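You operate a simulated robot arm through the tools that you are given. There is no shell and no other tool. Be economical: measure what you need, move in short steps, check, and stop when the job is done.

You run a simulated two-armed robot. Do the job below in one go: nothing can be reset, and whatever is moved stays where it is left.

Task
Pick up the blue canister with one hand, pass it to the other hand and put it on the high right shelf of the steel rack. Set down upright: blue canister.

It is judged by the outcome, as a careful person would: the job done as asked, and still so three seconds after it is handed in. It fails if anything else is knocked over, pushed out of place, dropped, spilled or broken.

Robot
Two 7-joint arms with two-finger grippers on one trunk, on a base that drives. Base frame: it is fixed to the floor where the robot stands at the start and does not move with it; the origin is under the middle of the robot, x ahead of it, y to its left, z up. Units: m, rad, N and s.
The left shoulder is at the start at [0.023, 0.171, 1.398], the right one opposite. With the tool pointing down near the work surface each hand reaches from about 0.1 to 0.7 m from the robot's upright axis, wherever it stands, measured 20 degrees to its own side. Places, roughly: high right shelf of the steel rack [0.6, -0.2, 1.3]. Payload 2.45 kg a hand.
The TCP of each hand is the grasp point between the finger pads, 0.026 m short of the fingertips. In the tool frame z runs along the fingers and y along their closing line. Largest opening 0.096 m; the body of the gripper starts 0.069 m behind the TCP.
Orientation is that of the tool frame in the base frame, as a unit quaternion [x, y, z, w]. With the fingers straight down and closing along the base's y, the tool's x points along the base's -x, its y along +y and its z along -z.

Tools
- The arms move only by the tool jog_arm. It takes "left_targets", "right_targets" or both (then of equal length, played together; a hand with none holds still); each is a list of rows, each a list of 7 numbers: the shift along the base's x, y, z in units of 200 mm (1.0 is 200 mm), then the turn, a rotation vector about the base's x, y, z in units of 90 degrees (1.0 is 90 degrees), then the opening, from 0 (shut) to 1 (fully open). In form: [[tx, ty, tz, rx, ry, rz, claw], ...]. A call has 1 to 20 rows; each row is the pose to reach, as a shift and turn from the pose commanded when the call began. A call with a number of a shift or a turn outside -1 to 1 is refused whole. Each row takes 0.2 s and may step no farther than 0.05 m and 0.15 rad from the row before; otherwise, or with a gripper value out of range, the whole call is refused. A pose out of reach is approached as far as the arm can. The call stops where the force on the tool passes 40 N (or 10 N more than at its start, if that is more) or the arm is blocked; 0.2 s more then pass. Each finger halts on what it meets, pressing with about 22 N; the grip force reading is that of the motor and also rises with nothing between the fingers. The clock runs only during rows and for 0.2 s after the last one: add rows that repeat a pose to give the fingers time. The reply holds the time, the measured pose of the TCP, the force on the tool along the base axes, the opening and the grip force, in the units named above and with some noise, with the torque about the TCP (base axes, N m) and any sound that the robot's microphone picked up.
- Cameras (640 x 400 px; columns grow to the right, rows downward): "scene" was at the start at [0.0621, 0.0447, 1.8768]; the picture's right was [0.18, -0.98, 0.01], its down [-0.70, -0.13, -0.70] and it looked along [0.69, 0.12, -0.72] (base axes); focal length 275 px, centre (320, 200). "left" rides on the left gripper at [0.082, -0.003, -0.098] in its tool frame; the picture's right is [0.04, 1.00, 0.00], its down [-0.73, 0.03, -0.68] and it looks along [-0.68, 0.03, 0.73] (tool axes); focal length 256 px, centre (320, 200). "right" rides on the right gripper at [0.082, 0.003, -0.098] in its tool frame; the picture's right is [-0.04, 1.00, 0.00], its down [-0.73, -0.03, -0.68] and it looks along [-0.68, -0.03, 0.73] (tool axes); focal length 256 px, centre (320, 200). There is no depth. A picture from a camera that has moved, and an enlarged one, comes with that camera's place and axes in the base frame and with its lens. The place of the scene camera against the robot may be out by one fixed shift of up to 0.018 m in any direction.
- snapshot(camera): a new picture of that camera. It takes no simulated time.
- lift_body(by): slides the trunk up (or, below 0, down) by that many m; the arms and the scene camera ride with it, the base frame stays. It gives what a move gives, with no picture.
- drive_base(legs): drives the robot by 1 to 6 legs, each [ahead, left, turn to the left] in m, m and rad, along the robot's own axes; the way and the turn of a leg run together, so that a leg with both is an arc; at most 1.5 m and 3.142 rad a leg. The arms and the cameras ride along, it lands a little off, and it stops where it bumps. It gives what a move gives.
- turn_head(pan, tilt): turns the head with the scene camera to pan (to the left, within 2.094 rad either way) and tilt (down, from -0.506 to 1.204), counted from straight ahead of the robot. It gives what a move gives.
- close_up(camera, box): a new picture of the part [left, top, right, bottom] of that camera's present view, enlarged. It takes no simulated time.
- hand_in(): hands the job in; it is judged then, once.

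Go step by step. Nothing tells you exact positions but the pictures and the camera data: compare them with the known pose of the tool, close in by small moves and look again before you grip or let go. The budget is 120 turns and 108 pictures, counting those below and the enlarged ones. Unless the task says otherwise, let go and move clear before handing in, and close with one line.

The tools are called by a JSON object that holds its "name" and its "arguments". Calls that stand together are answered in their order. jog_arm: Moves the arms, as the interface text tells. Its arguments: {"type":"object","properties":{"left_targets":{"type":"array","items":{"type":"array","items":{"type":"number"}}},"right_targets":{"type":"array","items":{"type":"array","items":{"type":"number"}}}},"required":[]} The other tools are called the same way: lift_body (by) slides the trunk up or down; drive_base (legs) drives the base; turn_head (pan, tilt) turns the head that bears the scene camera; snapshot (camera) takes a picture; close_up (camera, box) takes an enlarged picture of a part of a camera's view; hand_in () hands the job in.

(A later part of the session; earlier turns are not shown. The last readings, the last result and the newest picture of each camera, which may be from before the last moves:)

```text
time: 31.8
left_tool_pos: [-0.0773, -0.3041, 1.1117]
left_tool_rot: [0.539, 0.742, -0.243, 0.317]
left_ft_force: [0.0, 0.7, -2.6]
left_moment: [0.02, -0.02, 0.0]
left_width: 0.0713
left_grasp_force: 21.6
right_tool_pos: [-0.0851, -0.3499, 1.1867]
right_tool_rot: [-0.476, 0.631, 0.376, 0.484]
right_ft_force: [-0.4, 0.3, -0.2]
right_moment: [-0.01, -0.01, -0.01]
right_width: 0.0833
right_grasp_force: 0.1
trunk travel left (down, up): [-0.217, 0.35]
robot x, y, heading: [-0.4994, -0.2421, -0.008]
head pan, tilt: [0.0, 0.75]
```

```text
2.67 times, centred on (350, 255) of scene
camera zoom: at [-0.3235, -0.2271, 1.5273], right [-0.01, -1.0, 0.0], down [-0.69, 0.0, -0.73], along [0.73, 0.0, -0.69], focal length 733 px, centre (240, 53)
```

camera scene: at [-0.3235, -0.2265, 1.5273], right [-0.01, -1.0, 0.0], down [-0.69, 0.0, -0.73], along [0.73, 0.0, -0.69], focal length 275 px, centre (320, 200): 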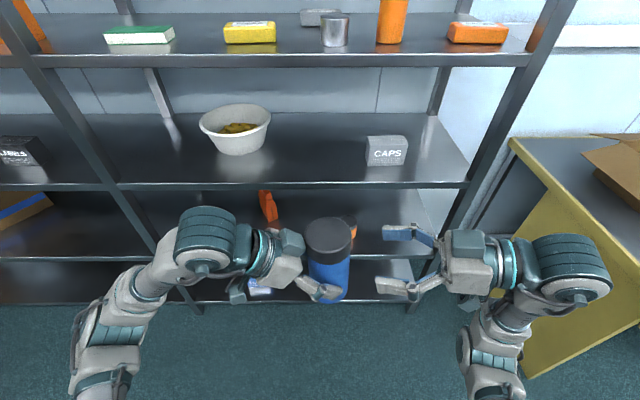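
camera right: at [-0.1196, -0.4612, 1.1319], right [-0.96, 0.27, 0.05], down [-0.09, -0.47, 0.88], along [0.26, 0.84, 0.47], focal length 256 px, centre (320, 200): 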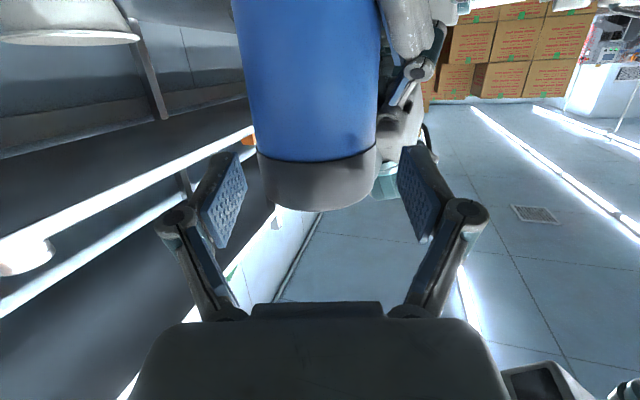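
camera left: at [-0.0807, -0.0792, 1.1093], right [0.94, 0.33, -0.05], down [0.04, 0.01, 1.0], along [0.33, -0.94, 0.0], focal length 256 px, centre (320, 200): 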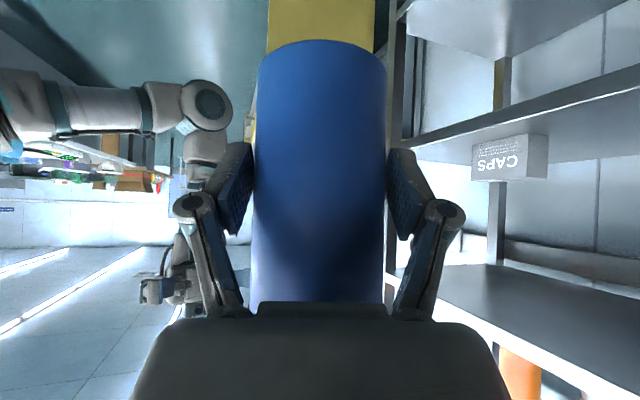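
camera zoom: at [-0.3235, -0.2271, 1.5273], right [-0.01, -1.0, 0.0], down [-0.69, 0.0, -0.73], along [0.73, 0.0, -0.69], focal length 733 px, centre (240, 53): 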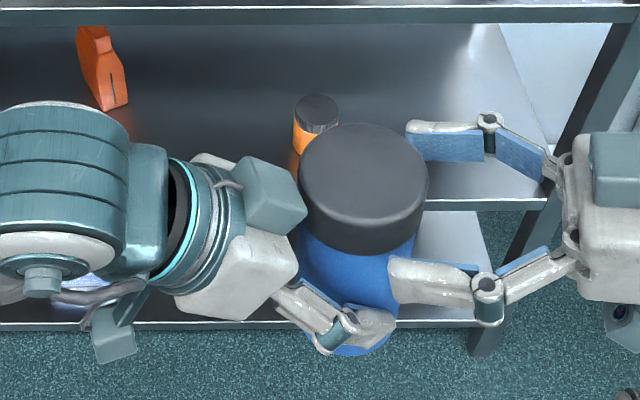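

Alignment is still good. I'll bring the canister in the last ~18 mm and look.

{"name": "jog_arm", "arguments": {"left_targets": [[-0.015, -0.045, 0, 0, 0, 0, 0.2], [-0.03, -0.09, 0, 0, 0, 0, 0.2], [-0.03, -0.09, 0, 0, 0, 0, 0.2]]}}

{"name": "snapshot", "arguments": {"camera": "right"}}

{"name": "close_up", "arguments": {"camera": "scene", "box": [270, 190, 430, 290]}}

{"name": "snapshot", "arguments": {"camera": "left"}}

```text
time: 32.6
left_tool_pos: [-0.0832, -0.3228, 1.1119]
left_tool_rot: [0.538, 0.742, -0.242, 0.317]
left_ft_force: [-0.5, -0.3, -2.4]
left_moment: [0.06, 0.01, -0.01]
left_width: 0.0716
left_grasp_force: 21.9
right_tool_pos: [-0.0833, -0.3508, 1.1876]
right_tool_rot: [-0.476, 0.631, 0.376, 0.484]
right_ft_force: [1.3, -0.5, 0.0]
right_moment: [0.02, 0.01, -0.02]
right_width: 0.0835
right_grasp_force: 0.1
trunk travel left (down, up): [-0.217, 0.35]
robot x, y, heading: [-0.501, -0.2407, -0.002]
head pan, tilt: [0.0, 0.75]
```

```text
73 pictures are left
camera right: at [-0.1196, -0.4612, 1.1319], right [-0.96, 0.27, 0.05], down [-0.09, -0.47, 0.88], along [0.26, 0.84, 0.47], focal length 256 px, centre (320, 200)
```

right: 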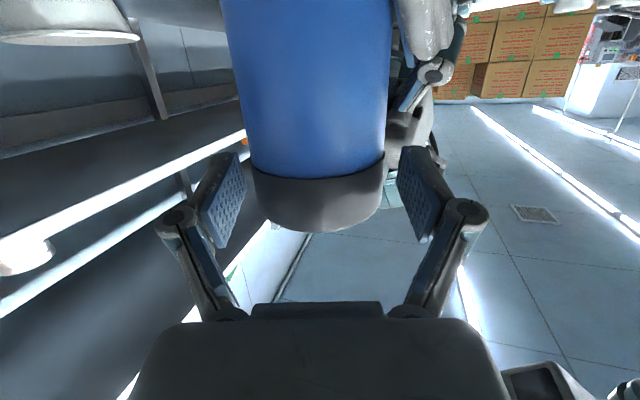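

```text
4.00 times, centred on (350, 240) of scene
camera zoom: at [-0.3236, -0.2271, 1.5273], right [-0.01, -1.0, 0.0], down [-0.69, 0.0, -0.73], along [0.73, 0.0, -0.69], focal length 1100 px, centre (200, 40)
```

zoom: 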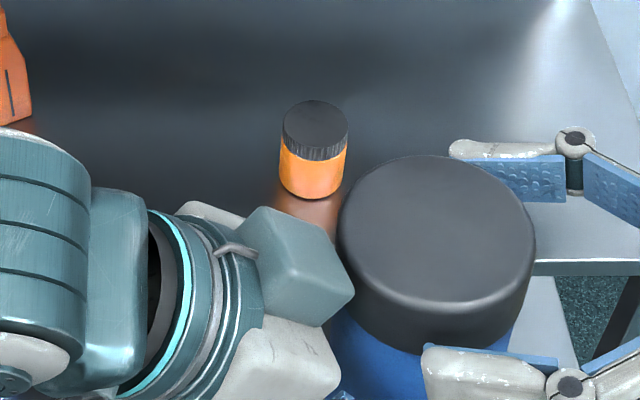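

```text
71 pictures are left
camera left: at [-0.1243, -0.2011, 1.1192], right [0.94, 0.33, -0.05], down [0.05, 0.01, 1.0], along [0.33, -0.94, -0.01], focal length 256 px, centre (320, 200)
```

left: 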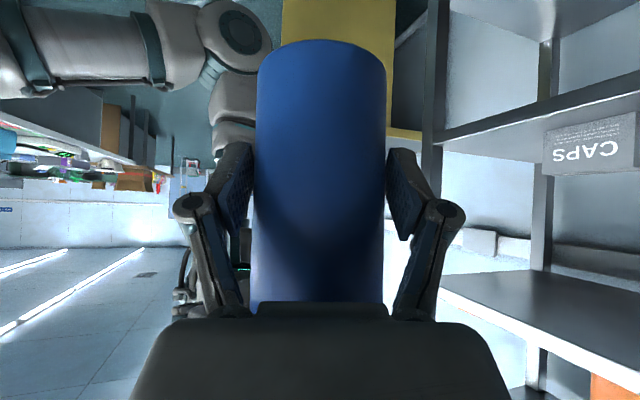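

The fingertips only reach the canister's axis; it needs about 14 mm more, then I close the right hand.

{"name": "jog_arm", "arguments": {"left_targets": [[-0.01, -0.035, 0, 0, 0, 0, 0.2], [-0.02, -0.07, 0, 0, 0, 0, 0.2], [-0.02, -0.07, 0, 0, 0, 0, 0.2]]}}

{"name": "snapshot", "arguments": {"camera": "right"}}

{"name": "close_up", "arguments": {"camera": "scene", "box": [270, 190, 430, 290]}}

```text
time: 33.4
left_tool_pos: [-0.0884, -0.337, 1.112]
left_tool_rot: [0.538, 0.742, -0.242, 0.318]
left_ft_force: [-0.2, -0.4, -2.6]
left_moment: [0.04, 0.0, 0.0]
left_width: 0.0715
left_grasp_force: 22.2
right_tool_pos: [-0.0843, -0.3517, 1.1872]
right_tool_rot: [-0.476, 0.63, 0.376, 0.485]
right_ft_force: [-0.2, 0.1, 0.6]
right_moment: [-0.02, 0.01, 0.0]
right_width: 0.0833
right_grasp_force: 0.1
trunk travel left (down, up): [-0.217, 0.35]
robot x, y, heading: [-0.5011, -0.244, -0.005]
head pan, tilt: [0.0, 0.75]
```

```text
70 pictures are left
camera right: at [-0.1196, -0.4612, 1.1319], right [-0.96, 0.27, 0.05], down [-0.09, -0.47, 0.88], along [0.26, 0.84, 0.47], focal length 256 px, centre (320, 200)
```

right: 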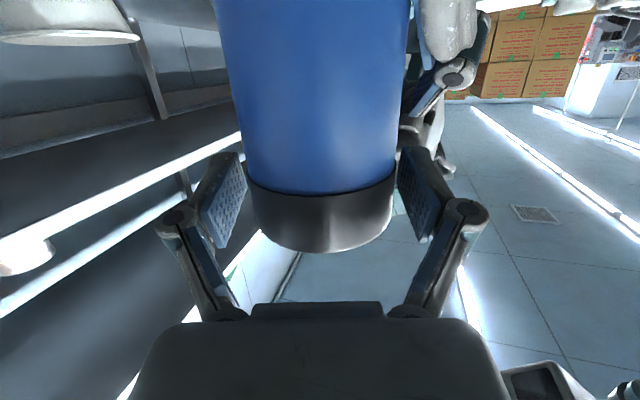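

```text
4.00 times, centred on (350, 240) of scene
camera zoom: at [-0.3236, -0.2272, 1.5273], right [-0.01, -1.0, 0.0], down [-0.69, 0.0, -0.73], along [0.73, 0.0, -0.69], focal length 1100 px, centre (200, 40)
```

zoom: 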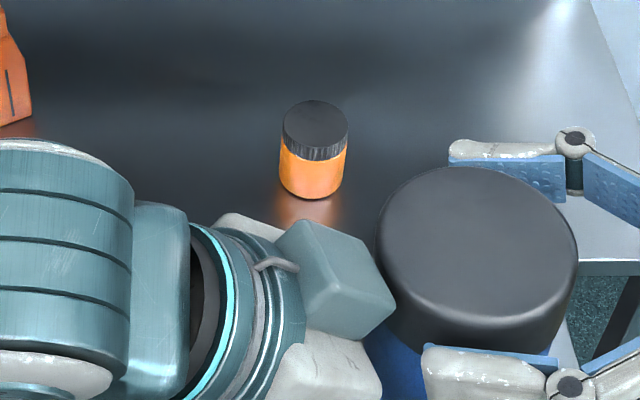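

The pads now straddle the canister just below/at the cap. I close the right hand.

{"name": "jog_arm", "arguments": {"right_targets": [[0, 0, 0, 0, 0, 0, 0.8], [0, 0, 0, 0, 0, 0, 0.7], [0, 0, 0, 0, 0, 0, 0.5], [0, 0, 0, 0, 0, 0, 0.2], [0, 0, 0, 0, 0, 0, 0.2], [0, 0, 0, 0, 0, 0, 0.2]]}}

{"name": "snapshot", "arguments": {"camera": "right"}}

{"name": "close_up", "arguments": {"camera": "scene", "box": [270, 190, 430, 290]}}

```text
time: 34.8
left_tool_pos: [-0.0872, -0.3344, 1.1119]
left_tool_rot: [0.538, 0.743, -0.241, 0.317]
left_ft_force: [9.7, 1.5, -3.9]
left_moment: [0.04, 0.59, 0.17]
left_width: 0.0717
left_grasp_force: 21.4
right_tool_pos: [-0.0851, -0.3502, 1.1872]
right_tool_rot: [-0.476, 0.63, 0.376, 0.485]
right_ft_force: [-10.2, -3.0, 0.7]
right_moment: [-0.18, 0.16, 0.03]
right_width: 0.07
right_grasp_force: 22.4
trunk travel left (down, up): [-0.217, 0.35]
robot x, y, heading: [-0.4997, -0.2396, -0.004]
head pan, tilt: [0.0, 0.75]
```

```text
68 pictures are left
camera right: at [-0.1198, -0.4612, 1.132], right [-0.96, 0.27, 0.05], down [-0.09, -0.47, 0.88], along [0.26, 0.84, 0.47], focal length 256 px, centre (320, 200)
```

right: 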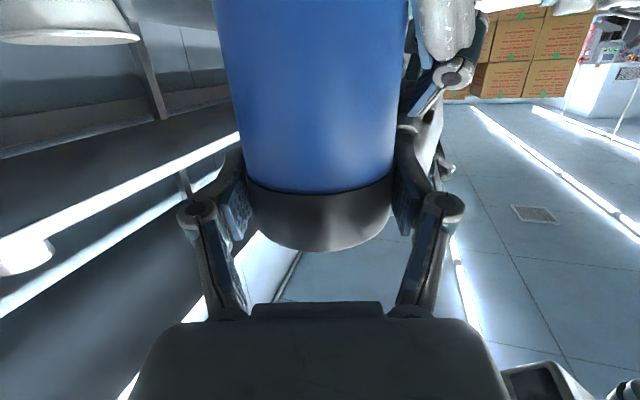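

```text
4.00 times, centred on (350, 240) of scene
camera zoom: at [-0.3236, -0.2272, 1.5274], right [-0.01, -1.0, 0.0], down [-0.69, 0.0, -0.73], along [0.73, 0.0, -0.69], focal length 1100 px, centre (200, 40)
```

zoom: 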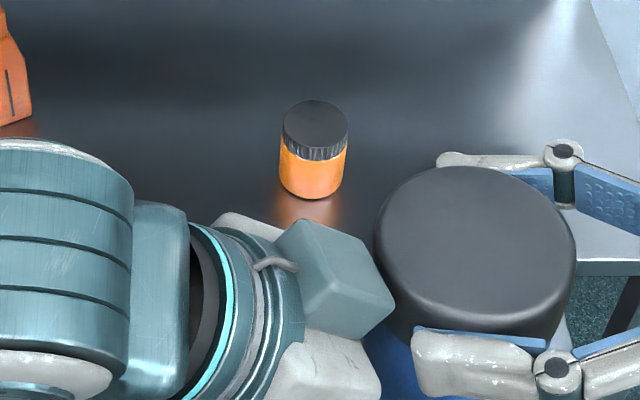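

Both hands hold it (right grip 70 mm, 22 N). I ease out the side load, open the left hand and see if the right one holds.

{"name": "jog_arm", "arguments": {"left_targets": [[0.012, 0, 0, 0, 0, 0, 0.2], [0.012, 0, 0, 0, 0, 0, 0.7], [0.012, 0, 0, 0, 0, 0, 0.8], [0.012, 0, 0, 0, 0, 0, 0.95], [0.012, 0, 0, 0, 0, 0, 1], [0.012, 0, 0, 0, 0, 0, 1]]}}

{"name": "snapshot", "arguments": {"camera": "left"}}

{"name": "snapshot", "arguments": {"camera": "scene"}}

```text
time: 36.2
left_tool_pos: [-0.0862, -0.3359, 1.1121]
left_tool_rot: [0.539, 0.742, -0.243, 0.318]
left_ft_force: [-0.9, 0.2, -0.4]
left_moment: [-0.05, -0.01, -0.01]
left_width: 0.0961
left_grasp_force: 0.0
right_tool_pos: [-0.0832, -0.3505, 1.187]
right_tool_rot: [-0.477, 0.63, 0.377, 0.484]
right_ft_force: [1.5, 0.3, 0.0]
right_moment: [-0.03, 0.01, -0.01]
right_width: 0.07
right_grasp_force: 21.7
trunk travel left (down, up): [-0.217, 0.35]
robot x, y, heading: [-0.4994, -0.2417, -0.004]
head pan, tilt: [0.0, 0.75]
```

```text
66 pictures are left
camera left: at [-0.1277, -0.2142, 1.1198], right [0.94, 0.33, -0.05], down [0.05, 0.01, 1.0], along [0.33, -0.94, -0.01], focal length 256 px, centre (320, 200)
```

left: 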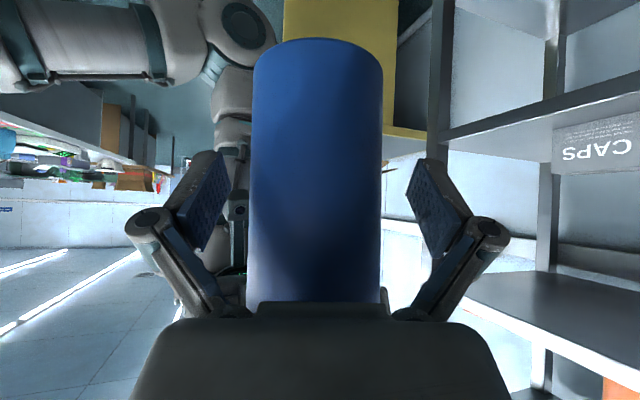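

```text
65 pictures are left
camera scene: at [-0.3236, -0.2272, 1.5274], right [-0.01, -1.0, 0.0], down [-0.69, 0.0, -0.73], along [0.73, 0.0, -0.69], focal length 275 px, centre (320, 200)
```

scene: 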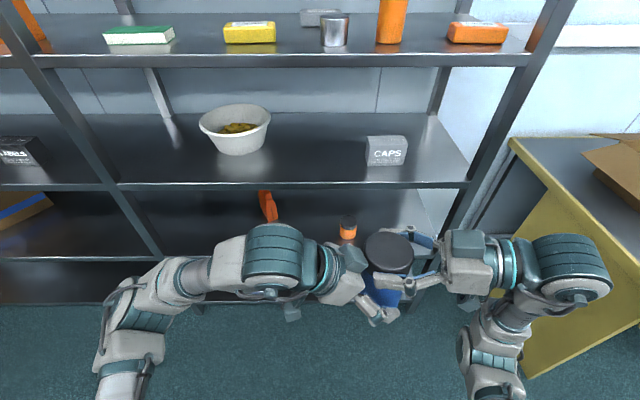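

The canister stays in the right hand. I retract the left hand back along its own finger line.

{"name": "jog_arm", "arguments": {"left_targets": [[-0.023, 0.07, 0.068, 0, 0, 0, 1], [-0.045, 0.14, 0.136, 0, 0, 0, 1], [-0.068, 0.21, 0.204, 0, 0, 0, 1]]}}

{"name": "snapshot", "arguments": {"camera": "left"}}

{"name": "snapshot", "arguments": {"camera": "right"}}

```text
time: 37.0
left_tool_pos: [-0.1004, -0.2929, 1.1521]
left_tool_rot: [0.539, 0.742, -0.242, 0.317]
left_ft_force: [-0.8, 0.4, 1.0]
left_moment: [-0.02, 0.01, 0.03]
left_width: 0.0957
left_grasp_force: 0.1
right_tool_pos: [-0.0858, -0.3506, 1.1869]
right_tool_rot: [-0.476, 0.63, 0.376, 0.485]
right_ft_force: [-0.9, 0.7, 0.6]
right_moment: [-0.04, -0.04, -0.03]
right_width: 0.0698
right_grasp_force: 21.8
trunk travel left (down, up): [-0.217, 0.35]
robot x, y, heading: [-0.4978, -0.2427, -0.004]
head pan, tilt: [0.0, 0.75]
```

```text
64 pictures are left
camera left: at [-0.1419, -0.171, 1.1596], right [0.94, 0.33, -0.05], down [0.05, 0.01, 1.0], along [0.33, -0.94, 0.0], focal length 256 px, centre (320, 200)
```

left: 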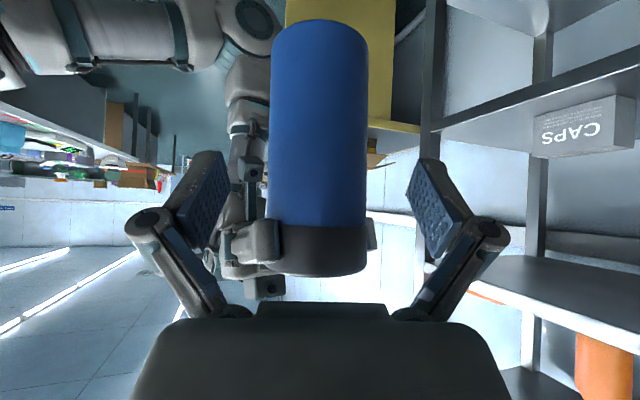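

```text
63 pictures are left
camera right: at [-0.12, -0.4605, 1.1322], right [-0.96, 0.27, 0.05], down [-0.09, -0.47, 0.88], along [0.26, 0.84, 0.47], focal length 256 px, centre (320, 200)
```

right: 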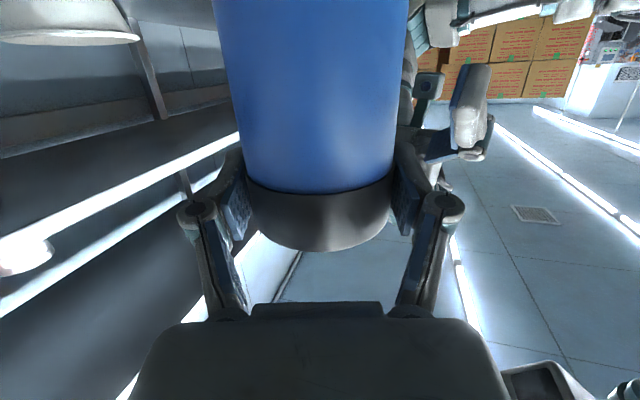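

The right hand now holds the canister alone by the cap area, upright. I move the left hand well away to the left.

{"name": "jog_arm", "arguments": {"left_targets": [[-0.025, 0.09, 0.08, 0, 0, 0, 1], [-0.06, 0.26, 0.1, 0, 0, 0, 1], [-0.1, 0.45, 0.1, 0, 0, 0, 1], [-0.14, 0.64, 0.1, 0, 0, 0.08, 1], [-0.16, 0.8, 0.1, 0, 0, 0.16, 1], [-0.2, 0.95, 0.1, 0, 0, 0.24, 1]]}}

{"name": "jog_arm", "arguments": {"right_targets": [[-0.05, -0.05, 0.03, 0, 0, -0.085, 0.2], [-0.08, -0.1, 0.05, 0, 0, -0.17, 0.2], [-0.08, -0.15, 0.05, 0, 0, -0.255, 0.2], [-0.08, -0.2, 0.05, 0, 0, -0.34, 0.2], [-0.08, -0.25, 0.05, 0, 0, -0.425, 0.2], [-0.08, -0.3, 0.05, 0, 0, -0.51, 0.2], [-0.08, -0.35, 0.05, 0, 0, -0.595, 0.2], [-0.08, -0.4, 0.05, 0, 0, -0.68, 0.2], [-0.08, -0.4, 0.05, 0, 0, -0.68, 0.2]]}}

{"name": "snapshot", "arguments": {"camera": "scene"}}

{"name": "snapshot", "arguments": {"camera": "right"}}

```text
time: 38.4
left_tool_pos: [-0.1395, -0.102, 1.1728]
left_tool_rot: [0.39, 0.83, -0.179, 0.357]
left_ft_force: [-0.5, 0.5, 0.1]
left_moment: [0.03, -0.01, 0.01]
left_width: 0.096
left_grasp_force: 0.1
right_tool_pos: [-0.0857, -0.348, 1.1877]
right_tool_rot: [-0.477, 0.631, 0.375, 0.483]
right_ft_force: [-0.6, 0.8, -0.5]
right_moment: [0.02, -0.03, -0.02]
right_width: 0.07
right_grasp_force: 22.4
trunk travel left (down, up): [-0.217, 0.35]
robot x, y, heading: [-0.4977, -0.2417, -0.006]
head pan, tilt: [0.0, 0.75]
```

```text
time: 40.4
left_tool_pos: [-0.1386, -0.1043, 1.172]
left_tool_rot: [0.39, 0.83, -0.179, 0.357]
left_ft_force: [-0.1, 0.4, -0.3]
left_moment: [0.06, -0.02, -0.03]
left_width: 0.096
left_grasp_force: 0.1
right_tool_pos: [-0.0947, -0.4322, 1.2083]
right_tool_rot: [-0.092, 0.785, 0.074, 0.608]
right_ft_force: [0.1, -0.5, -2.6]
right_moment: [0.01, -0.02, -0.03]
right_width: 0.0698
right_grasp_force: 22.1
right hand out of reach, approached as far as the arm can: row 7, 8, 9
trunk travel left (down, up): [-0.217, 0.35]
robot x, y, heading: [-0.4974, -0.2425, -0.007]
head pan, tilt: [0.0, 0.75]
```

```text
62 pictures are left
camera scene: at [-0.3249, -0.2257, 1.5275], right [-0.01, -1.0, 0.0], down [-0.69, 0.0, -0.73], along [0.73, 0.0, -0.69], focal length 275 px, centre (320, 200)
```

scene: 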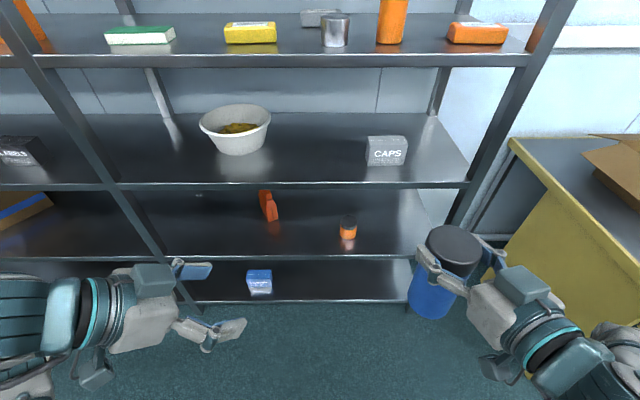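

```text
61 pictures are left
camera right: at [-0.2089, -0.4559, 1.1529], right [-0.22, 0.97, 0.04], down [-0.45, -0.14, 0.88], along [0.86, 0.18, 0.47], focal length 256 px, centre (320, 200)
```

right: 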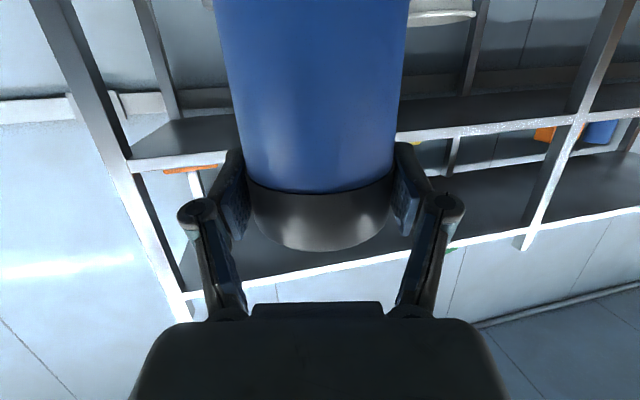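

The canister is upright in the right hand, base at about z 1.07. Target: the high shelf (≈1.34) between the yellow wipes and the tin, around x 0.41, y −0.17. I tuck the left hand back and raise the trunk.

{"name": "jog_arm", "arguments": {"left_targets": [[-0.1, 0.1, 0, 0, 0, 0.08, 1], [-0.2, 0.2, 0, 0, 0, 0.16, 1], [-0.3, 0.3, 0, 0, 0, 0.24, 1], [-0.4, 0.4, 0, 0, 0, 0.32, 1], [-0.5, 0.5, 0, 0, 0, 0.4, 1]]}}

{"name": "lift_body", "arguments": {"by": 0.32}}

{"name": "turn_head", "arguments": {"pan": -0.1, "tilt": 0.7}}

{"name": "snapshot", "arguments": {"camera": "scene"}}

{"name": "snapshot", "arguments": {"camera": "right"}}

```text
time: 41.6
left_tool_pos: [-0.2391, -0.0037, 1.1727]
left_tool_rot: [0.114, 0.909, -0.059, 0.396]
left_ft_force: [-0.2, 1.1, 1.7]
left_moment: [0.01, -0.02, -0.01]
left_width: 0.096
left_grasp_force: 0.1
right_tool_pos: [-0.0968, -0.4319, 1.209]
right_tool_rot: [-0.093, 0.785, 0.074, 0.608]
right_ft_force: [-0.5, 1.3, -2.3]
right_moment: [0.01, -0.01, -0.05]
right_width: 0.0701
right_grasp_force: 22.3
trunk travel left (down, up): [-0.217, 0.35]
robot x, y, heading: [-0.499, -0.2456, -0.008]
head pan, tilt: [0.0, 0.75]
```

```text
time: 44.8
left_tool_pos: [-0.2386, -0.0027, 1.4932]
left_tool_rot: [0.116, 0.91, -0.06, 0.394]
left_ft_force: [-0.2, -0.2, -0.3]
left_moment: [0.0, 0.02, 0.04]
left_width: 0.0961
left_grasp_force: 0.1
right_tool_pos: [-0.0933, -0.4323, 1.5269]
right_tool_rot: [-0.093, 0.785, 0.074, 0.608]
right_ft_force: [0.0, -0.7, -3.1]
right_moment: [0.02, 0.0, 0.0]
right_width: 0.07
right_grasp_force: 22.2
trunk travel left (down, up): [-0.537, 0.03]
robot x, y, heading: [-0.4956, -0.2415, -0.004]
head pan, tilt: [0.0, 0.75]
```

```text
time: 45.5
left_tool_pos: [-0.2383, -0.0026, 1.4928]
left_tool_rot: [0.115, 0.91, -0.059, 0.394]
left_ft_force: [0.2, -0.5, 0.1]
left_moment: [0.0, 0.0, 0.02]
left_width: 0.0958
left_grasp_force: 0.1
right_tool_pos: [-0.0944, -0.4318, 1.5272]
right_tool_rot: [-0.093, 0.785, 0.074, 0.609]
right_ft_force: [0.1, 0.4, -3.1]
right_moment: [0.0, 0.03, 0.01]
right_width: 0.0701
right_grasp_force: 21.7
trunk travel left (down, up): [-0.537, 0.03]
robot x, y, heading: [-0.4996, -0.2415, -0.004]
head pan, tilt: [-0.099, 0.7]
```

```text
60 pictures are left
camera scene: at [-0.4304, -0.2333, 1.8548], right [-0.1, -0.99, 0.0], down [-0.64, 0.07, -0.76], along [0.76, -0.08, -0.65], focal length 275 px, centre (320, 200)
```

scene: 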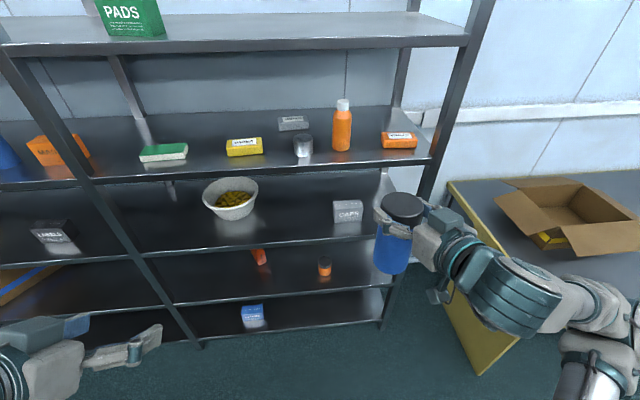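

```text
59 pictures are left
camera right: at [-0.2079, -0.4556, 1.4725], right [-0.22, 0.97, 0.04], down [-0.45, -0.14, 0.88], along [0.86, 0.18, 0.47], focal length 256 px, centre (320, 200)
```

right: 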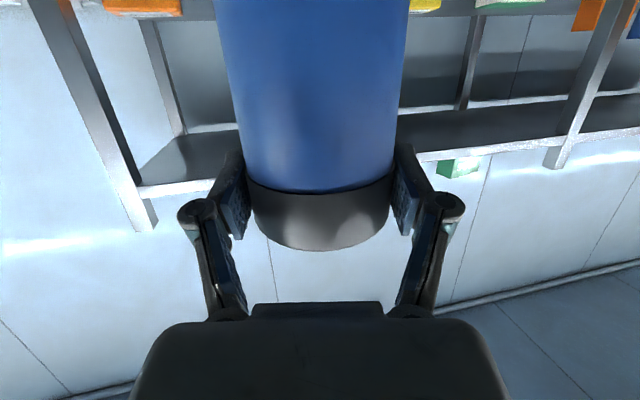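

Nothing was disturbed, and the high shelf is clear between wipes and tin. I use the left camera to measure the shelf and gap more exactly.

{"name": "snapshot", "arguments": {"camera": "left"}}

{"name": "close_up", "arguments": {"camera": "scene", "box": [120, 60, 440, 260]}}

```text
58 pictures are left
camera left: at [-0.3623, 0.0276, 1.5008], right [0.23, 0.97, -0.05], down [0.02, 0.04, 1.0], along [0.97, -0.23, 0.0], focal length 256 px, centre (320, 200)
```

left: 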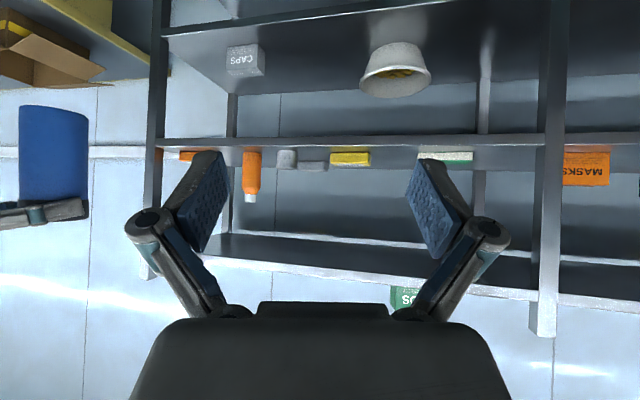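

```text
2.00 times, centred on (280, 160) of scene
camera zoom: at [-0.4304, -0.2333, 1.8548], right [-0.1, -0.99, 0.0], down [-0.64, 0.07, -0.76], along [0.76, -0.08, -0.65], focal length 550 px, centre (400, 280)
```

zoom: 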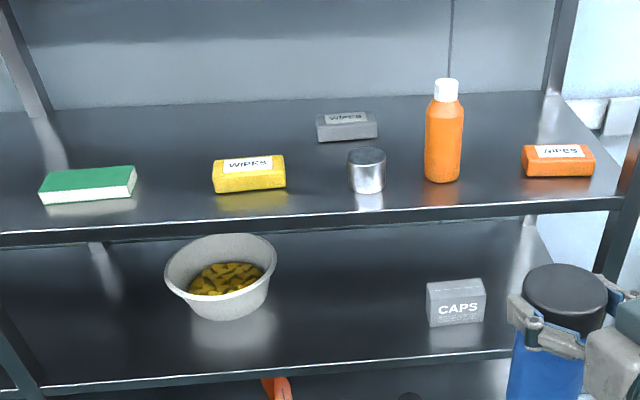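

Shelf top ≈1.34–1.347, front edge x ≈0.34, gap between wipes and tin y −0.13 to −0.24. I drive left 0.25 and ahead 0.38, so the canister stops just at the shelf edge, 5 cm above it.

{"name": "drive_base", "arguments": {"legs": [[0, 0.25, 0], [0.36, 0, 0]]}}

{"name": "turn_head", "arguments": {"pan": -0.3, "tilt": 0.75}}

{"name": "snapshot", "arguments": {"camera": "scene"}}

{"name": "snapshot", "arguments": {"camera": "right"}}

{"name": "snapshot", "arguments": {"camera": "left"}}

```text
time: 49.2
left_tool_pos: [0.1137, 0.2548, 1.4933]
left_tool_rot: [0.113, 0.91, -0.058, 0.395]
left_ft_force: [-0.3, -0.3, 0.6]
left_moment: [-0.01, -0.02, 0.0]
left_width: 0.0958
left_grasp_force: 0.1
right_tool_pos: [0.2596, -0.1734, 1.5283]
right_tool_rot: [-0.094, 0.783, 0.075, 0.61]
right_ft_force: [-0.5, 0.2, -1.9]
right_moment: [0.02, -0.01, 0.0]
right_width: 0.07
right_grasp_force: 22.5
trunk travel left (down, up): [-0.537, 0.03]
robot x, y, heading: [-0.1466, 0.0157, 0.002]
head pan, tilt: [-0.099, 0.7]
```

```text
time: 50.0
left_tool_pos: [0.115, 0.2514, 1.4947]
left_tool_rot: [0.113, 0.91, -0.057, 0.395]
left_ft_force: [0.5, -1.2, -0.8]
left_moment: [-0.01, 0.01, -0.01]
left_width: 0.0958
left_grasp_force: 0.0
right_tool_pos: [0.2619, -0.1775, 1.5276]
right_tool_rot: [-0.094, 0.784, 0.075, 0.609]
right_ft_force: [0.1, 0.0, -2.5]
right_moment: [0.02, 0.02, 0.03]
right_width: 0.07
right_grasp_force: 21.8
trunk travel left (down, up): [-0.537, 0.03]
robot x, y, heading: [-0.1426, 0.012, -0.001]
head pan, tilt: [-0.3, 0.75]
```

```text
56 pictures are left
camera scene: at [-0.0806, 0.0007, 1.8506], right [-0.3, -0.96, 0.0], down [-0.65, 0.2, -0.73], along [0.7, -0.21, -0.68], focal length 275 px, centre (320, 200)
```

scene: 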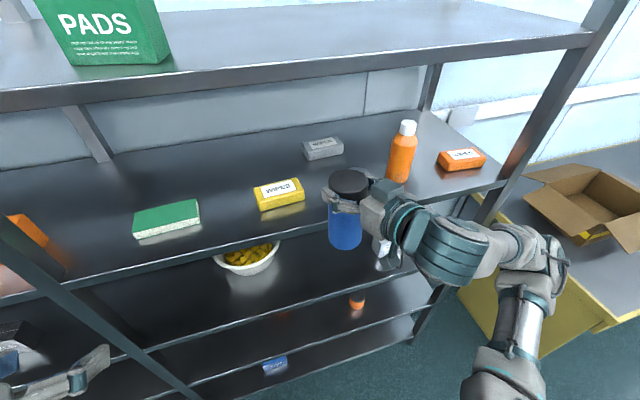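

```text
55 pictures are left
camera right: at [0.1472, -0.2015, 1.4728], right [-0.23, 0.97, 0.04], down [-0.46, -0.15, 0.88], along [0.86, 0.18, 0.48], focal length 256 px, centre (320, 200)
```

right: 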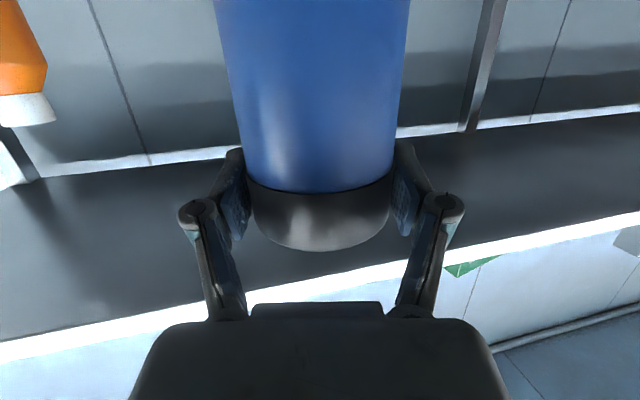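

```text
54 pictures are left
camera left: at [-0.0097, 0.2812, 1.5017], right [0.22, 0.97, -0.04], down [0.01, 0.04, 1.0], along [0.97, -0.22, 0.0], focal length 256 px, centre (320, 200)
```

left: 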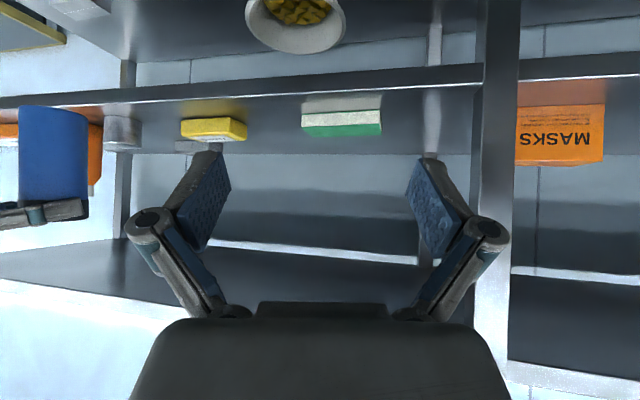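

Refined gap: wipes' right edge y −0.123, tin's left edge y ≈−0.235; canister axis now (0.271, −0.175), base ≈1.39. I move the right hand forward 0.125, staying 5 cm above the shelf.

{"name": "jog_arm", "arguments": {"right_targets": [[0.1, 0, 0, 0, 0, 0, 0.2], [0.2, -0.01, 0, 0, 0, 0, 0.2], [0.3, -0.02, 0, 0, 0, 0, 0.2], [0.4, -0.02, 0, 0, 0, 0, 0.2], [0.5, -0.025, 0, 0, 0, 0, 0.2], [0.63, -0.025, 0, 0, 0, 0, 0.2], [0.63, -0.025, 0, 0, 0, 0, 0.2], [0.63, -0.025, 0, 0, 0, 0, 0.2]]}}

{"name": "snapshot", "arguments": {"camera": "scene"}}

{"name": "snapshot", "arguments": {"camera": "left"}}

```text
time: 51.8
left_tool_pos: [0.115, 0.2577, 1.4925]
left_tool_rot: [0.113, 0.909, -0.059, 0.396]
left_ft_force: [0.0, 0.2, 1.1]
left_moment: [-0.02, 0.02, -0.02]
left_width: 0.096
left_grasp_force: 0.1
right_tool_pos: [0.3888, -0.1749, 1.5285]
right_tool_rot: [-0.096, 0.784, 0.075, 0.609]
right_ft_force: [-0.9, -0.2, -3.2]
right_moment: [0.02, -0.01, 0.0]
right_width: 0.0701
right_grasp_force: 22.4
trunk travel left (down, up): [-0.537, 0.03]
robot x, y, heading: [-0.1417, 0.0143, -0.001]
head pan, tilt: [-0.3, 0.75]
```

```text
53 pictures are left
camera scene: at [-0.0792, 0.009, 1.8506], right [-0.3, -0.95, 0.0], down [-0.65, 0.2, -0.73], along [0.7, -0.22, -0.68], focal length 275 px, centre (320, 200)
```

scene: 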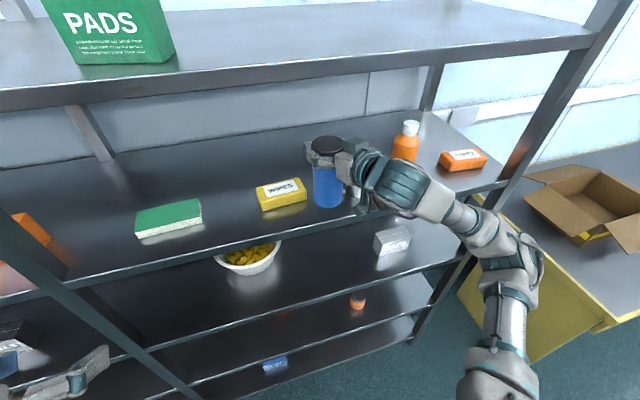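

```text
52 pictures are left
camera left: at [-0.0096, 0.2881, 1.5006], right [0.22, 0.97, -0.05], down [0.01, 0.05, 1.0], along [0.97, -0.22, 0.0], focal length 256 px, centre (320, 200)
```

left: 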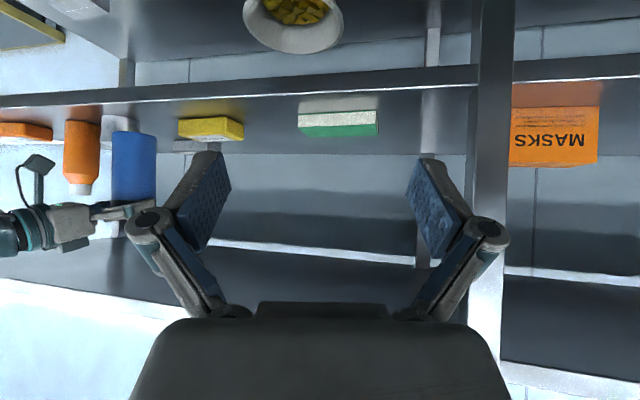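

The canister hangs about 4.5 cm above the shelf. Let me check the gap close up before lowering.

{"name": "close_up", "arguments": {"camera": "scene", "box": [240, 120, 400, 220]}}

{"name": "close_up", "arguments": {"camera": "left", "box": [60, 80, 220, 180]}}

```text
4.00 times, centred on (320, 170) of scene
camera zoom: at [-0.0792, 0.009, 1.8506], right [-0.3, -0.95, 0.0], down [-0.65, 0.2, -0.73], along [0.7, -0.22, -0.68], focal length 1100 px, centre (320, 320)
```

zoom: 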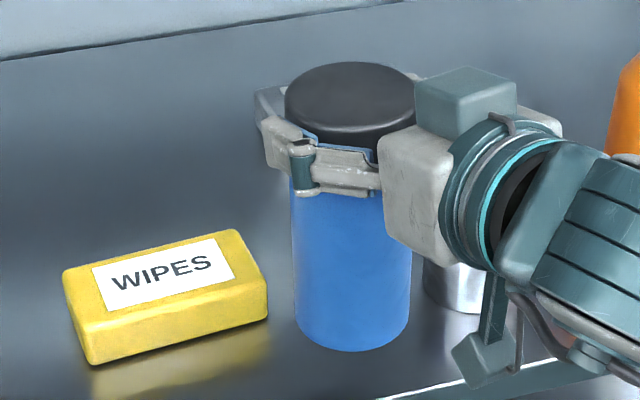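

```text
4.00 times, centred on (140, 130) of left
camera zoom: at [-0.0096, 0.2881, 1.5006], right [0.22, 0.97, -0.05], down [0.01, 0.05, 1.0], along [0.97, -0.22, 0.0], focal length 1024 px, centre (1040, 480)
```

zoom: 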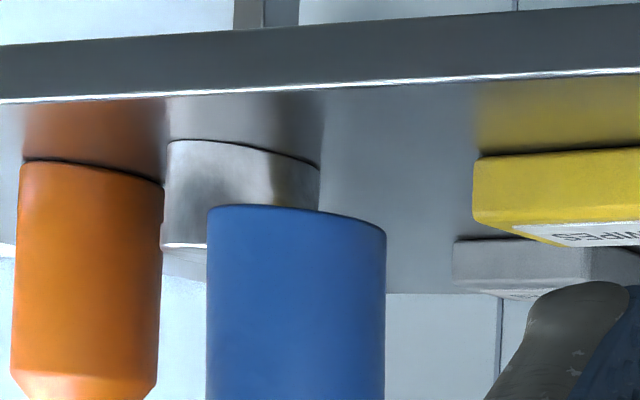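

Clearances look fine (about 2.5 cm to the tin, 3.5 cm to the wipes). I lower 36 mm, then look.

{"name": "jog_arm", "arguments": {"right_targets": [[0, 0, -0.06, 0, 0, 0, 0.2], [0, 0, -0.12, 0, 0, 0, 0.2], [0, 0, -0.16, 0, 0, 0, 0.2], [0, 0, -0.18, 0, 0, 0, 0.2], [0, 0, -0.18, 0, 0, 0, 0.2]]}}

{"name": "close_up", "arguments": {"camera": "left", "box": [60, 80, 220, 180]}}

{"name": "close_up", "arguments": {"camera": "scene", "box": [240, 120, 400, 220]}}

```text
time: 53.0
left_tool_pos: [0.1151, 0.256, 1.4923]
left_tool_rot: [0.112, 0.909, -0.059, 0.396]
left_ft_force: [0.4, -0.2, 0.4]
left_moment: [0.02, 0.01, 0.01]
left_width: 0.0959
left_grasp_force: 0.1
right_tool_pos: [0.3878, -0.1775, 1.4922]
right_tool_rot: [-0.094, 0.785, 0.074, 0.608]
right_ft_force: [0.6, -0.4, -2.5]
right_moment: [-0.04, 0.0, -0.04]
right_width: 0.0699
right_grasp_force: 22.4
trunk travel left (down, up): [-0.537, 0.03]
robot x, y, heading: [-0.1417, 0.015, -0.003]
head pan, tilt: [-0.3, 0.75]
```

```text
4.00 times, centred on (140, 130) of left
camera zoom: at [-0.0088, 0.2867, 1.5008], right [0.22, 0.97, -0.05], down [0.01, 0.05, 1.0], along [0.97, -0.22, 0.0], focal length 1024 px, centre (1040, 480)
```

zoom: 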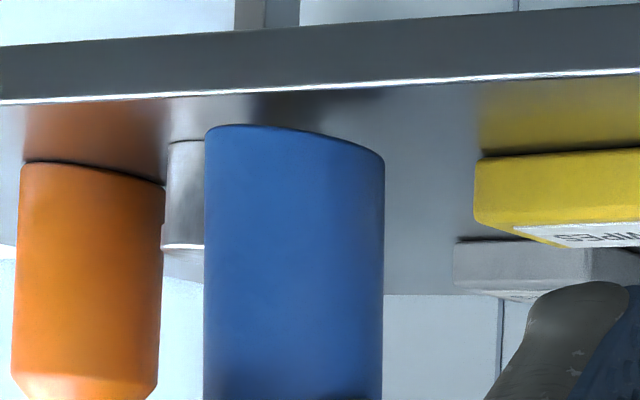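

```text
4.00 times, centred on (320, 170) of scene
camera zoom: at [-0.0784, 0.0073, 1.8506], right [-0.3, -0.95, 0.0], down [-0.65, 0.2, -0.73], along [0.7, -0.22, -0.68], focal length 1100 px, centre (320, 320)
```

zoom: 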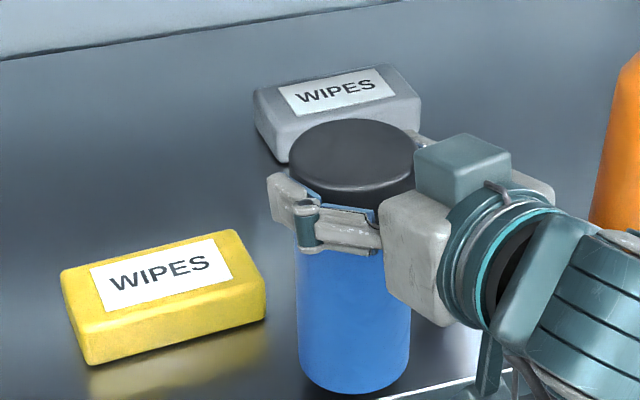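

Nearly down. I go on in small steps watching the vertical force.

{"name": "jog_arm", "arguments": {"right_targets": [[0, 0, -0.01, 0, 0, 0, 0.2], [0, 0, -0.02, 0, 0, 0, 0.2], [0, 0, -0.03, 0, 0, 0, 0.2], [0, 0, -0.04, 0, 0, 0, 0.2]]}}

{"name": "close_up", "arguments": {"camera": "left", "box": [60, 80, 220, 180]}}

```text
time: 54.0
left_tool_pos: [0.1154, 0.2559, 1.4936]
left_tool_rot: [0.112, 0.91, -0.058, 0.396]
left_ft_force: [0.3, 0.8, -0.5]
left_moment: [-0.01, 0.02, 0.01]
left_width: 0.0959
left_grasp_force: 0.0
right_tool_pos: [0.3895, -0.1764, 1.485]
right_tool_rot: [-0.095, 0.784, 0.074, 0.609]
right_ft_force: [0.6, 0.6, -3.4]
right_moment: [-0.02, 0.03, -0.02]
right_width: 0.0698
right_grasp_force: 23.0
trunk travel left (down, up): [-0.537, 0.03]
robot x, y, heading: [-0.1451, 0.0165, -0.001]
head pan, tilt: [-0.3, 0.75]
```

```text
4.00 times, centred on (140, 130) of left
camera zoom: at [-0.0087, 0.2867, 1.5008], right [0.22, 0.97, -0.05], down [0.01, 0.05, 1.0], along [0.97, -0.22, 0.0], focal length 1024 px, centre (1040, 480)
```

zoom: 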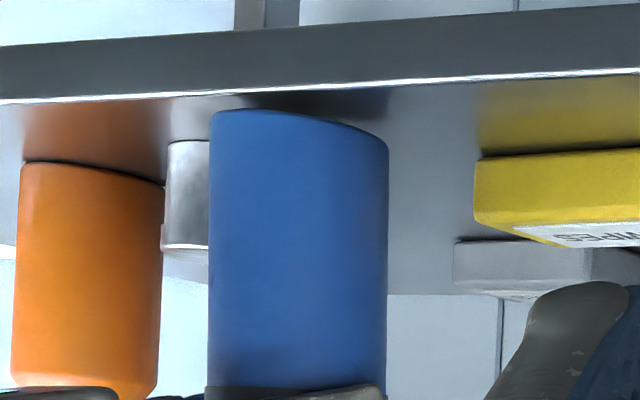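

No contact yet, but very close. I continue with 1.2 mm steps.

{"name": "jog_arm", "arguments": {"right_targets": [[0, 0, -0.006, 0, 0, 0, 0.2], [0, 0, -0.012, 0, 0, 0, 0.2], [0, 0, -0.018, 0, 0, 0, 0.2], [0, 0, -0.018, 0, 0, 0, 0.2]]}}

```text
time: 55.0
left_tool_pos: [0.1151, 0.2566, 1.4932]
left_tool_rot: [0.112, 0.91, -0.059, 0.395]
left_ft_force: [-0.6, -1.0, 0.3]
left_moment: [0.04, 0.0, -0.03]
left_width: 0.0958
left_grasp_force: 0.1
right_tool_pos: [0.3881, -0.1773, 1.4813]
right_tool_rot: [-0.096, 0.785, 0.075, 0.608]
right_ft_force: [0.0, 0.2, -2.7]
right_moment: [0.04, -0.02, 0.0]
right_width: 0.0696
right_grasp_force: 22.0
trunk travel left (down, up): [-0.537, 0.03]
robot x, y, heading: [-0.144, 0.0178, 0.003]
head pan, tilt: [-0.3, 0.75]
```

No contact yet; a few more millimetres.

{"name": "jog_arm", "arguments": {"right_targets": [[0, 0, -0.006, 0, 0, 0, 0.2], [0, 0, -0.012, 0, 0, 0, 0.2], [0, 0, -0.018, 0, 0, 0, 0.2], [0, 0, -0.018, 0, 0, 0, 0.2]]}}

{"name": "close_up", "arguments": {"camera": "left", "box": [60, 80, 220, 180]}}

```text
time: 56.0
left_tool_pos: [0.1145, 0.2574, 1.4929]
left_tool_rot: [0.111, 0.91, -0.058, 0.395]
left_ft_force: [-0.4, 0.2, -1.0]
left_moment: [0.0, -0.01, -0.02]
left_width: 0.0959
left_grasp_force: 0.1
right_tool_pos: [0.3871, -0.1765, 1.4775]
right_tool_rot: [-0.095, 0.783, 0.075, 0.61]
right_ft_force: [2.5, -0.8, 2.8]
right_moment: [-0.02, -0.56, -0.02]
right_width: 0.0698
right_grasp_force: 22.0
trunk travel left (down, up): [-0.537, 0.03]
robot x, y, heading: [-0.1435, 0.0139, 0.005]
head pan, tilt: [-0.3, 0.75]
```

```text
4.00 times, centred on (140, 130) of left
camera zoom: at [-0.0089, 0.2869, 1.5009], right [0.22, 0.97, -0.05], down [0.01, 0.05, 1.0], along [0.97, -0.22, 0.0], focal length 1024 px, centre (1040, 480)
```

zoom: 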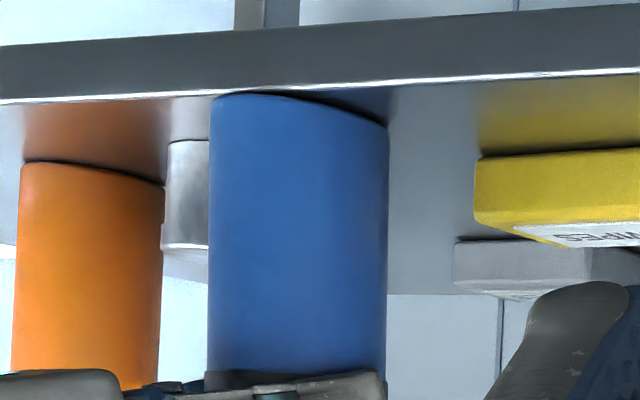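

Contact: the far edge of the base touches first, so it leans forward a degree or two, and it stands close to the shelf's front edge. I raise it 1 cm, untilt 2°, and move it 3 cm deeper into the gap.

{"name": "jog_arm", "arguments": {"right_targets": [[0, 0, 0.03, 0, -0.01, 0, 0.2], [0, 0, 0.06, 0, -0.022, 0, 0.2], [0.05, -0.01, 0.06, 0, -0.022, 0, 0.2], [0.1, -0.02, 0.06, 0, -0.022, 0, 0.2], [0.15, -0.02, 0.06, 0, -0.022, 0, 0.2], [0.15, -0.02, 0.06, 0, -0.022, 0, 0.2], [0.15, -0.02, 0.06, 0, -0.022, 0, 0.2]]}}

{"name": "close_up", "arguments": {"camera": "left", "box": [60, 80, 220, 180]}}

{"name": "close_up", "arguments": {"camera": "scene", "box": [240, 120, 400, 220]}}

```text
time: 57.6
left_tool_pos: [0.1153, 0.2571, 1.4926]
left_tool_rot: [0.112, 0.91, -0.058, 0.394]
left_ft_force: [0.5, 0.7, -0.3]
left_moment: [0.02, 0.03, 0.02]
left_width: 0.0961
left_grasp_force: 0.1
right_tool_pos: [0.4168, -0.1818, 1.489]
right_tool_rot: [-0.097, 0.773, 0.074, 0.622]
right_ft_force: [-0.3, -0.5, -2.6]
right_moment: [-0.03, 0.02, 0.01]
right_width: 0.07
right_grasp_force: 22.1
trunk travel left (down, up): [-0.537, 0.03]
robot x, y, heading: [-0.143, 0.0164, -0.002]
head pan, tilt: [-0.3, 0.75]
```

```text
4.00 times, centred on (140, 130) of left
camera zoom: at [-0.0087, 0.2867, 1.5008], right [0.22, 0.97, -0.05], down [0.01, 0.05, 1.0], along [0.97, -0.22, 0.0], focal length 1024 px, centre (1040, 480)
```

zoom: 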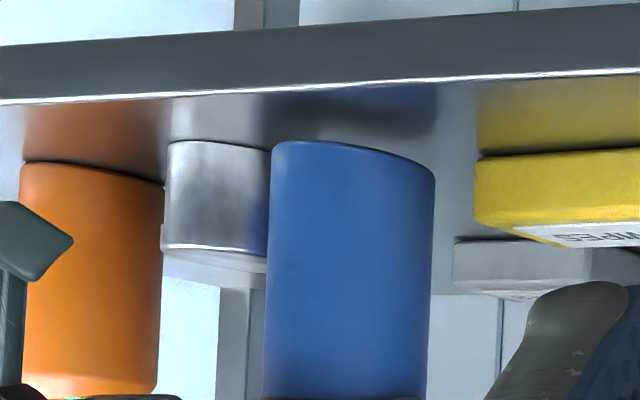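

```text
4.00 times, centred on (320, 170) of scene
camera zoom: at [-0.0782, 0.0074, 1.8506], right [-0.3, -0.95, 0.0], down [-0.65, 0.2, -0.73], along [0.7, -0.22, -0.68], focal length 1100 px, centre (320, 320)
```

zoom: 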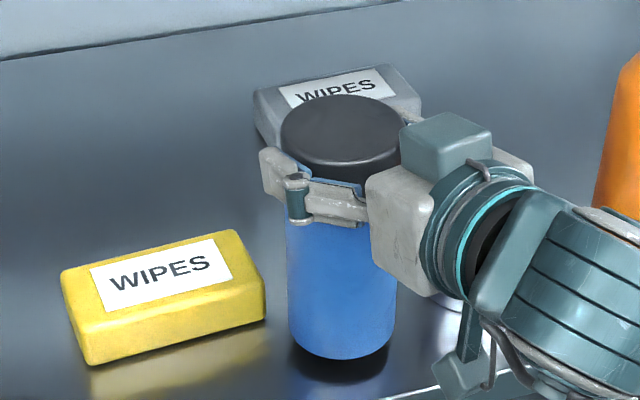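

It hangs about 1 cm above the shelf in the gap. I shift 5 mm toward the tin to centre it and lower slowly.

{"name": "jog_arm", "arguments": {"right_targets": [[0, -0.025, 0, 0, 0, 0, 0.2], [0, -0.025, -0.015, 0, 0, 0, 0.2], [0, -0.025, -0.03, 0, 0, 0, 0.2], [0, -0.025, -0.04, 0, 0, 0, 0.2], [0, -0.025, -0.045, 0, 0, 0, 0.2], [0, -0.025, -0.05, 0, 0, 0, 0.2], [0, -0.025, -0.05, 0, 0, 0, 0.2]]}}

{"name": "close_up", "arguments": {"camera": "scene", "box": [240, 120, 400, 220]}}

```text
time: 59.2
left_tool_pos: [0.1153, 0.2566, 1.4929]
left_tool_rot: [0.111, 0.91, -0.057, 0.395]
left_ft_force: [0.2, 0.4, -0.5]
left_moment: [0.0, 0.01, -0.03]
left_width: 0.0959
left_grasp_force: 0.1
right_tool_pos: [0.419, -0.1854, 1.4789]
right_tool_rot: [-0.096, 0.774, 0.072, 0.622]
right_ft_force: [0.1, 0.0, -3.0]
right_moment: [0.0, 0.02, 0.03]
right_width: 0.0698
right_grasp_force: 22.3
trunk travel left (down, up): [-0.537, 0.03]
robot x, y, heading: [-0.1409, 0.012, 0.001]
head pan, tilt: [-0.3, 0.75]
```

```text
4.00 times, centred on (320, 170) of scene
camera zoom: at [-0.0782, 0.0073, 1.8506], right [-0.3, -0.95, 0.0], down [-0.65, 0.2, -0.73], along [0.7, -0.22, -0.68], focal length 1100 px, centre (320, 320)
```

zoom: 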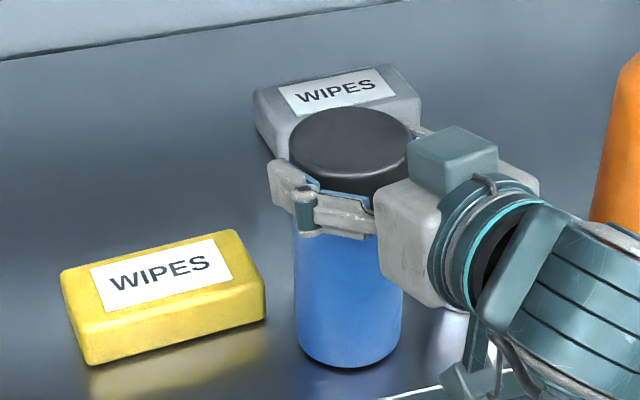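

Almost touching. A few 0.8 mm steps more, watching the force.

{"name": "jog_arm", "arguments": {"right_targets": [[0, 0, -0.004, 0, 0, 0, 0.2], [0, 0, -0.008, 0, 0, 0, 0.2], [0, 0, -0.012, 0, 0, 0, 0.2], [0, 0, -0.015, 0, 0, 0, 0.2], [0, 0, -0.015, 0, 0, 0, 0.2]]}}

```text
time: 60.4
left_tool_pos: [0.1156, 0.2571, 1.4933]
left_tool_rot: [0.112, 0.91, -0.058, 0.395]
left_ft_force: [0.1, 0.0, 0.3]
left_moment: [-0.02, 0.01, 0.04]
left_width: 0.0959
left_grasp_force: 0.1
right_tool_pos: [0.4175, -0.1874, 1.4778]
right_tool_rot: [-0.097, 0.772, 0.074, 0.624]
right_ft_force: [0.9, -0.5, 9.1]
right_moment: [0.04, -0.17, -0.02]
right_width: 0.0698
right_grasp_force: 21.7
trunk travel left (down, up): [-0.537, 0.03]
robot x, y, heading: [-0.1419, 0.0143, 0.001]
head pan, tilt: [-0.3, 0.75]
```

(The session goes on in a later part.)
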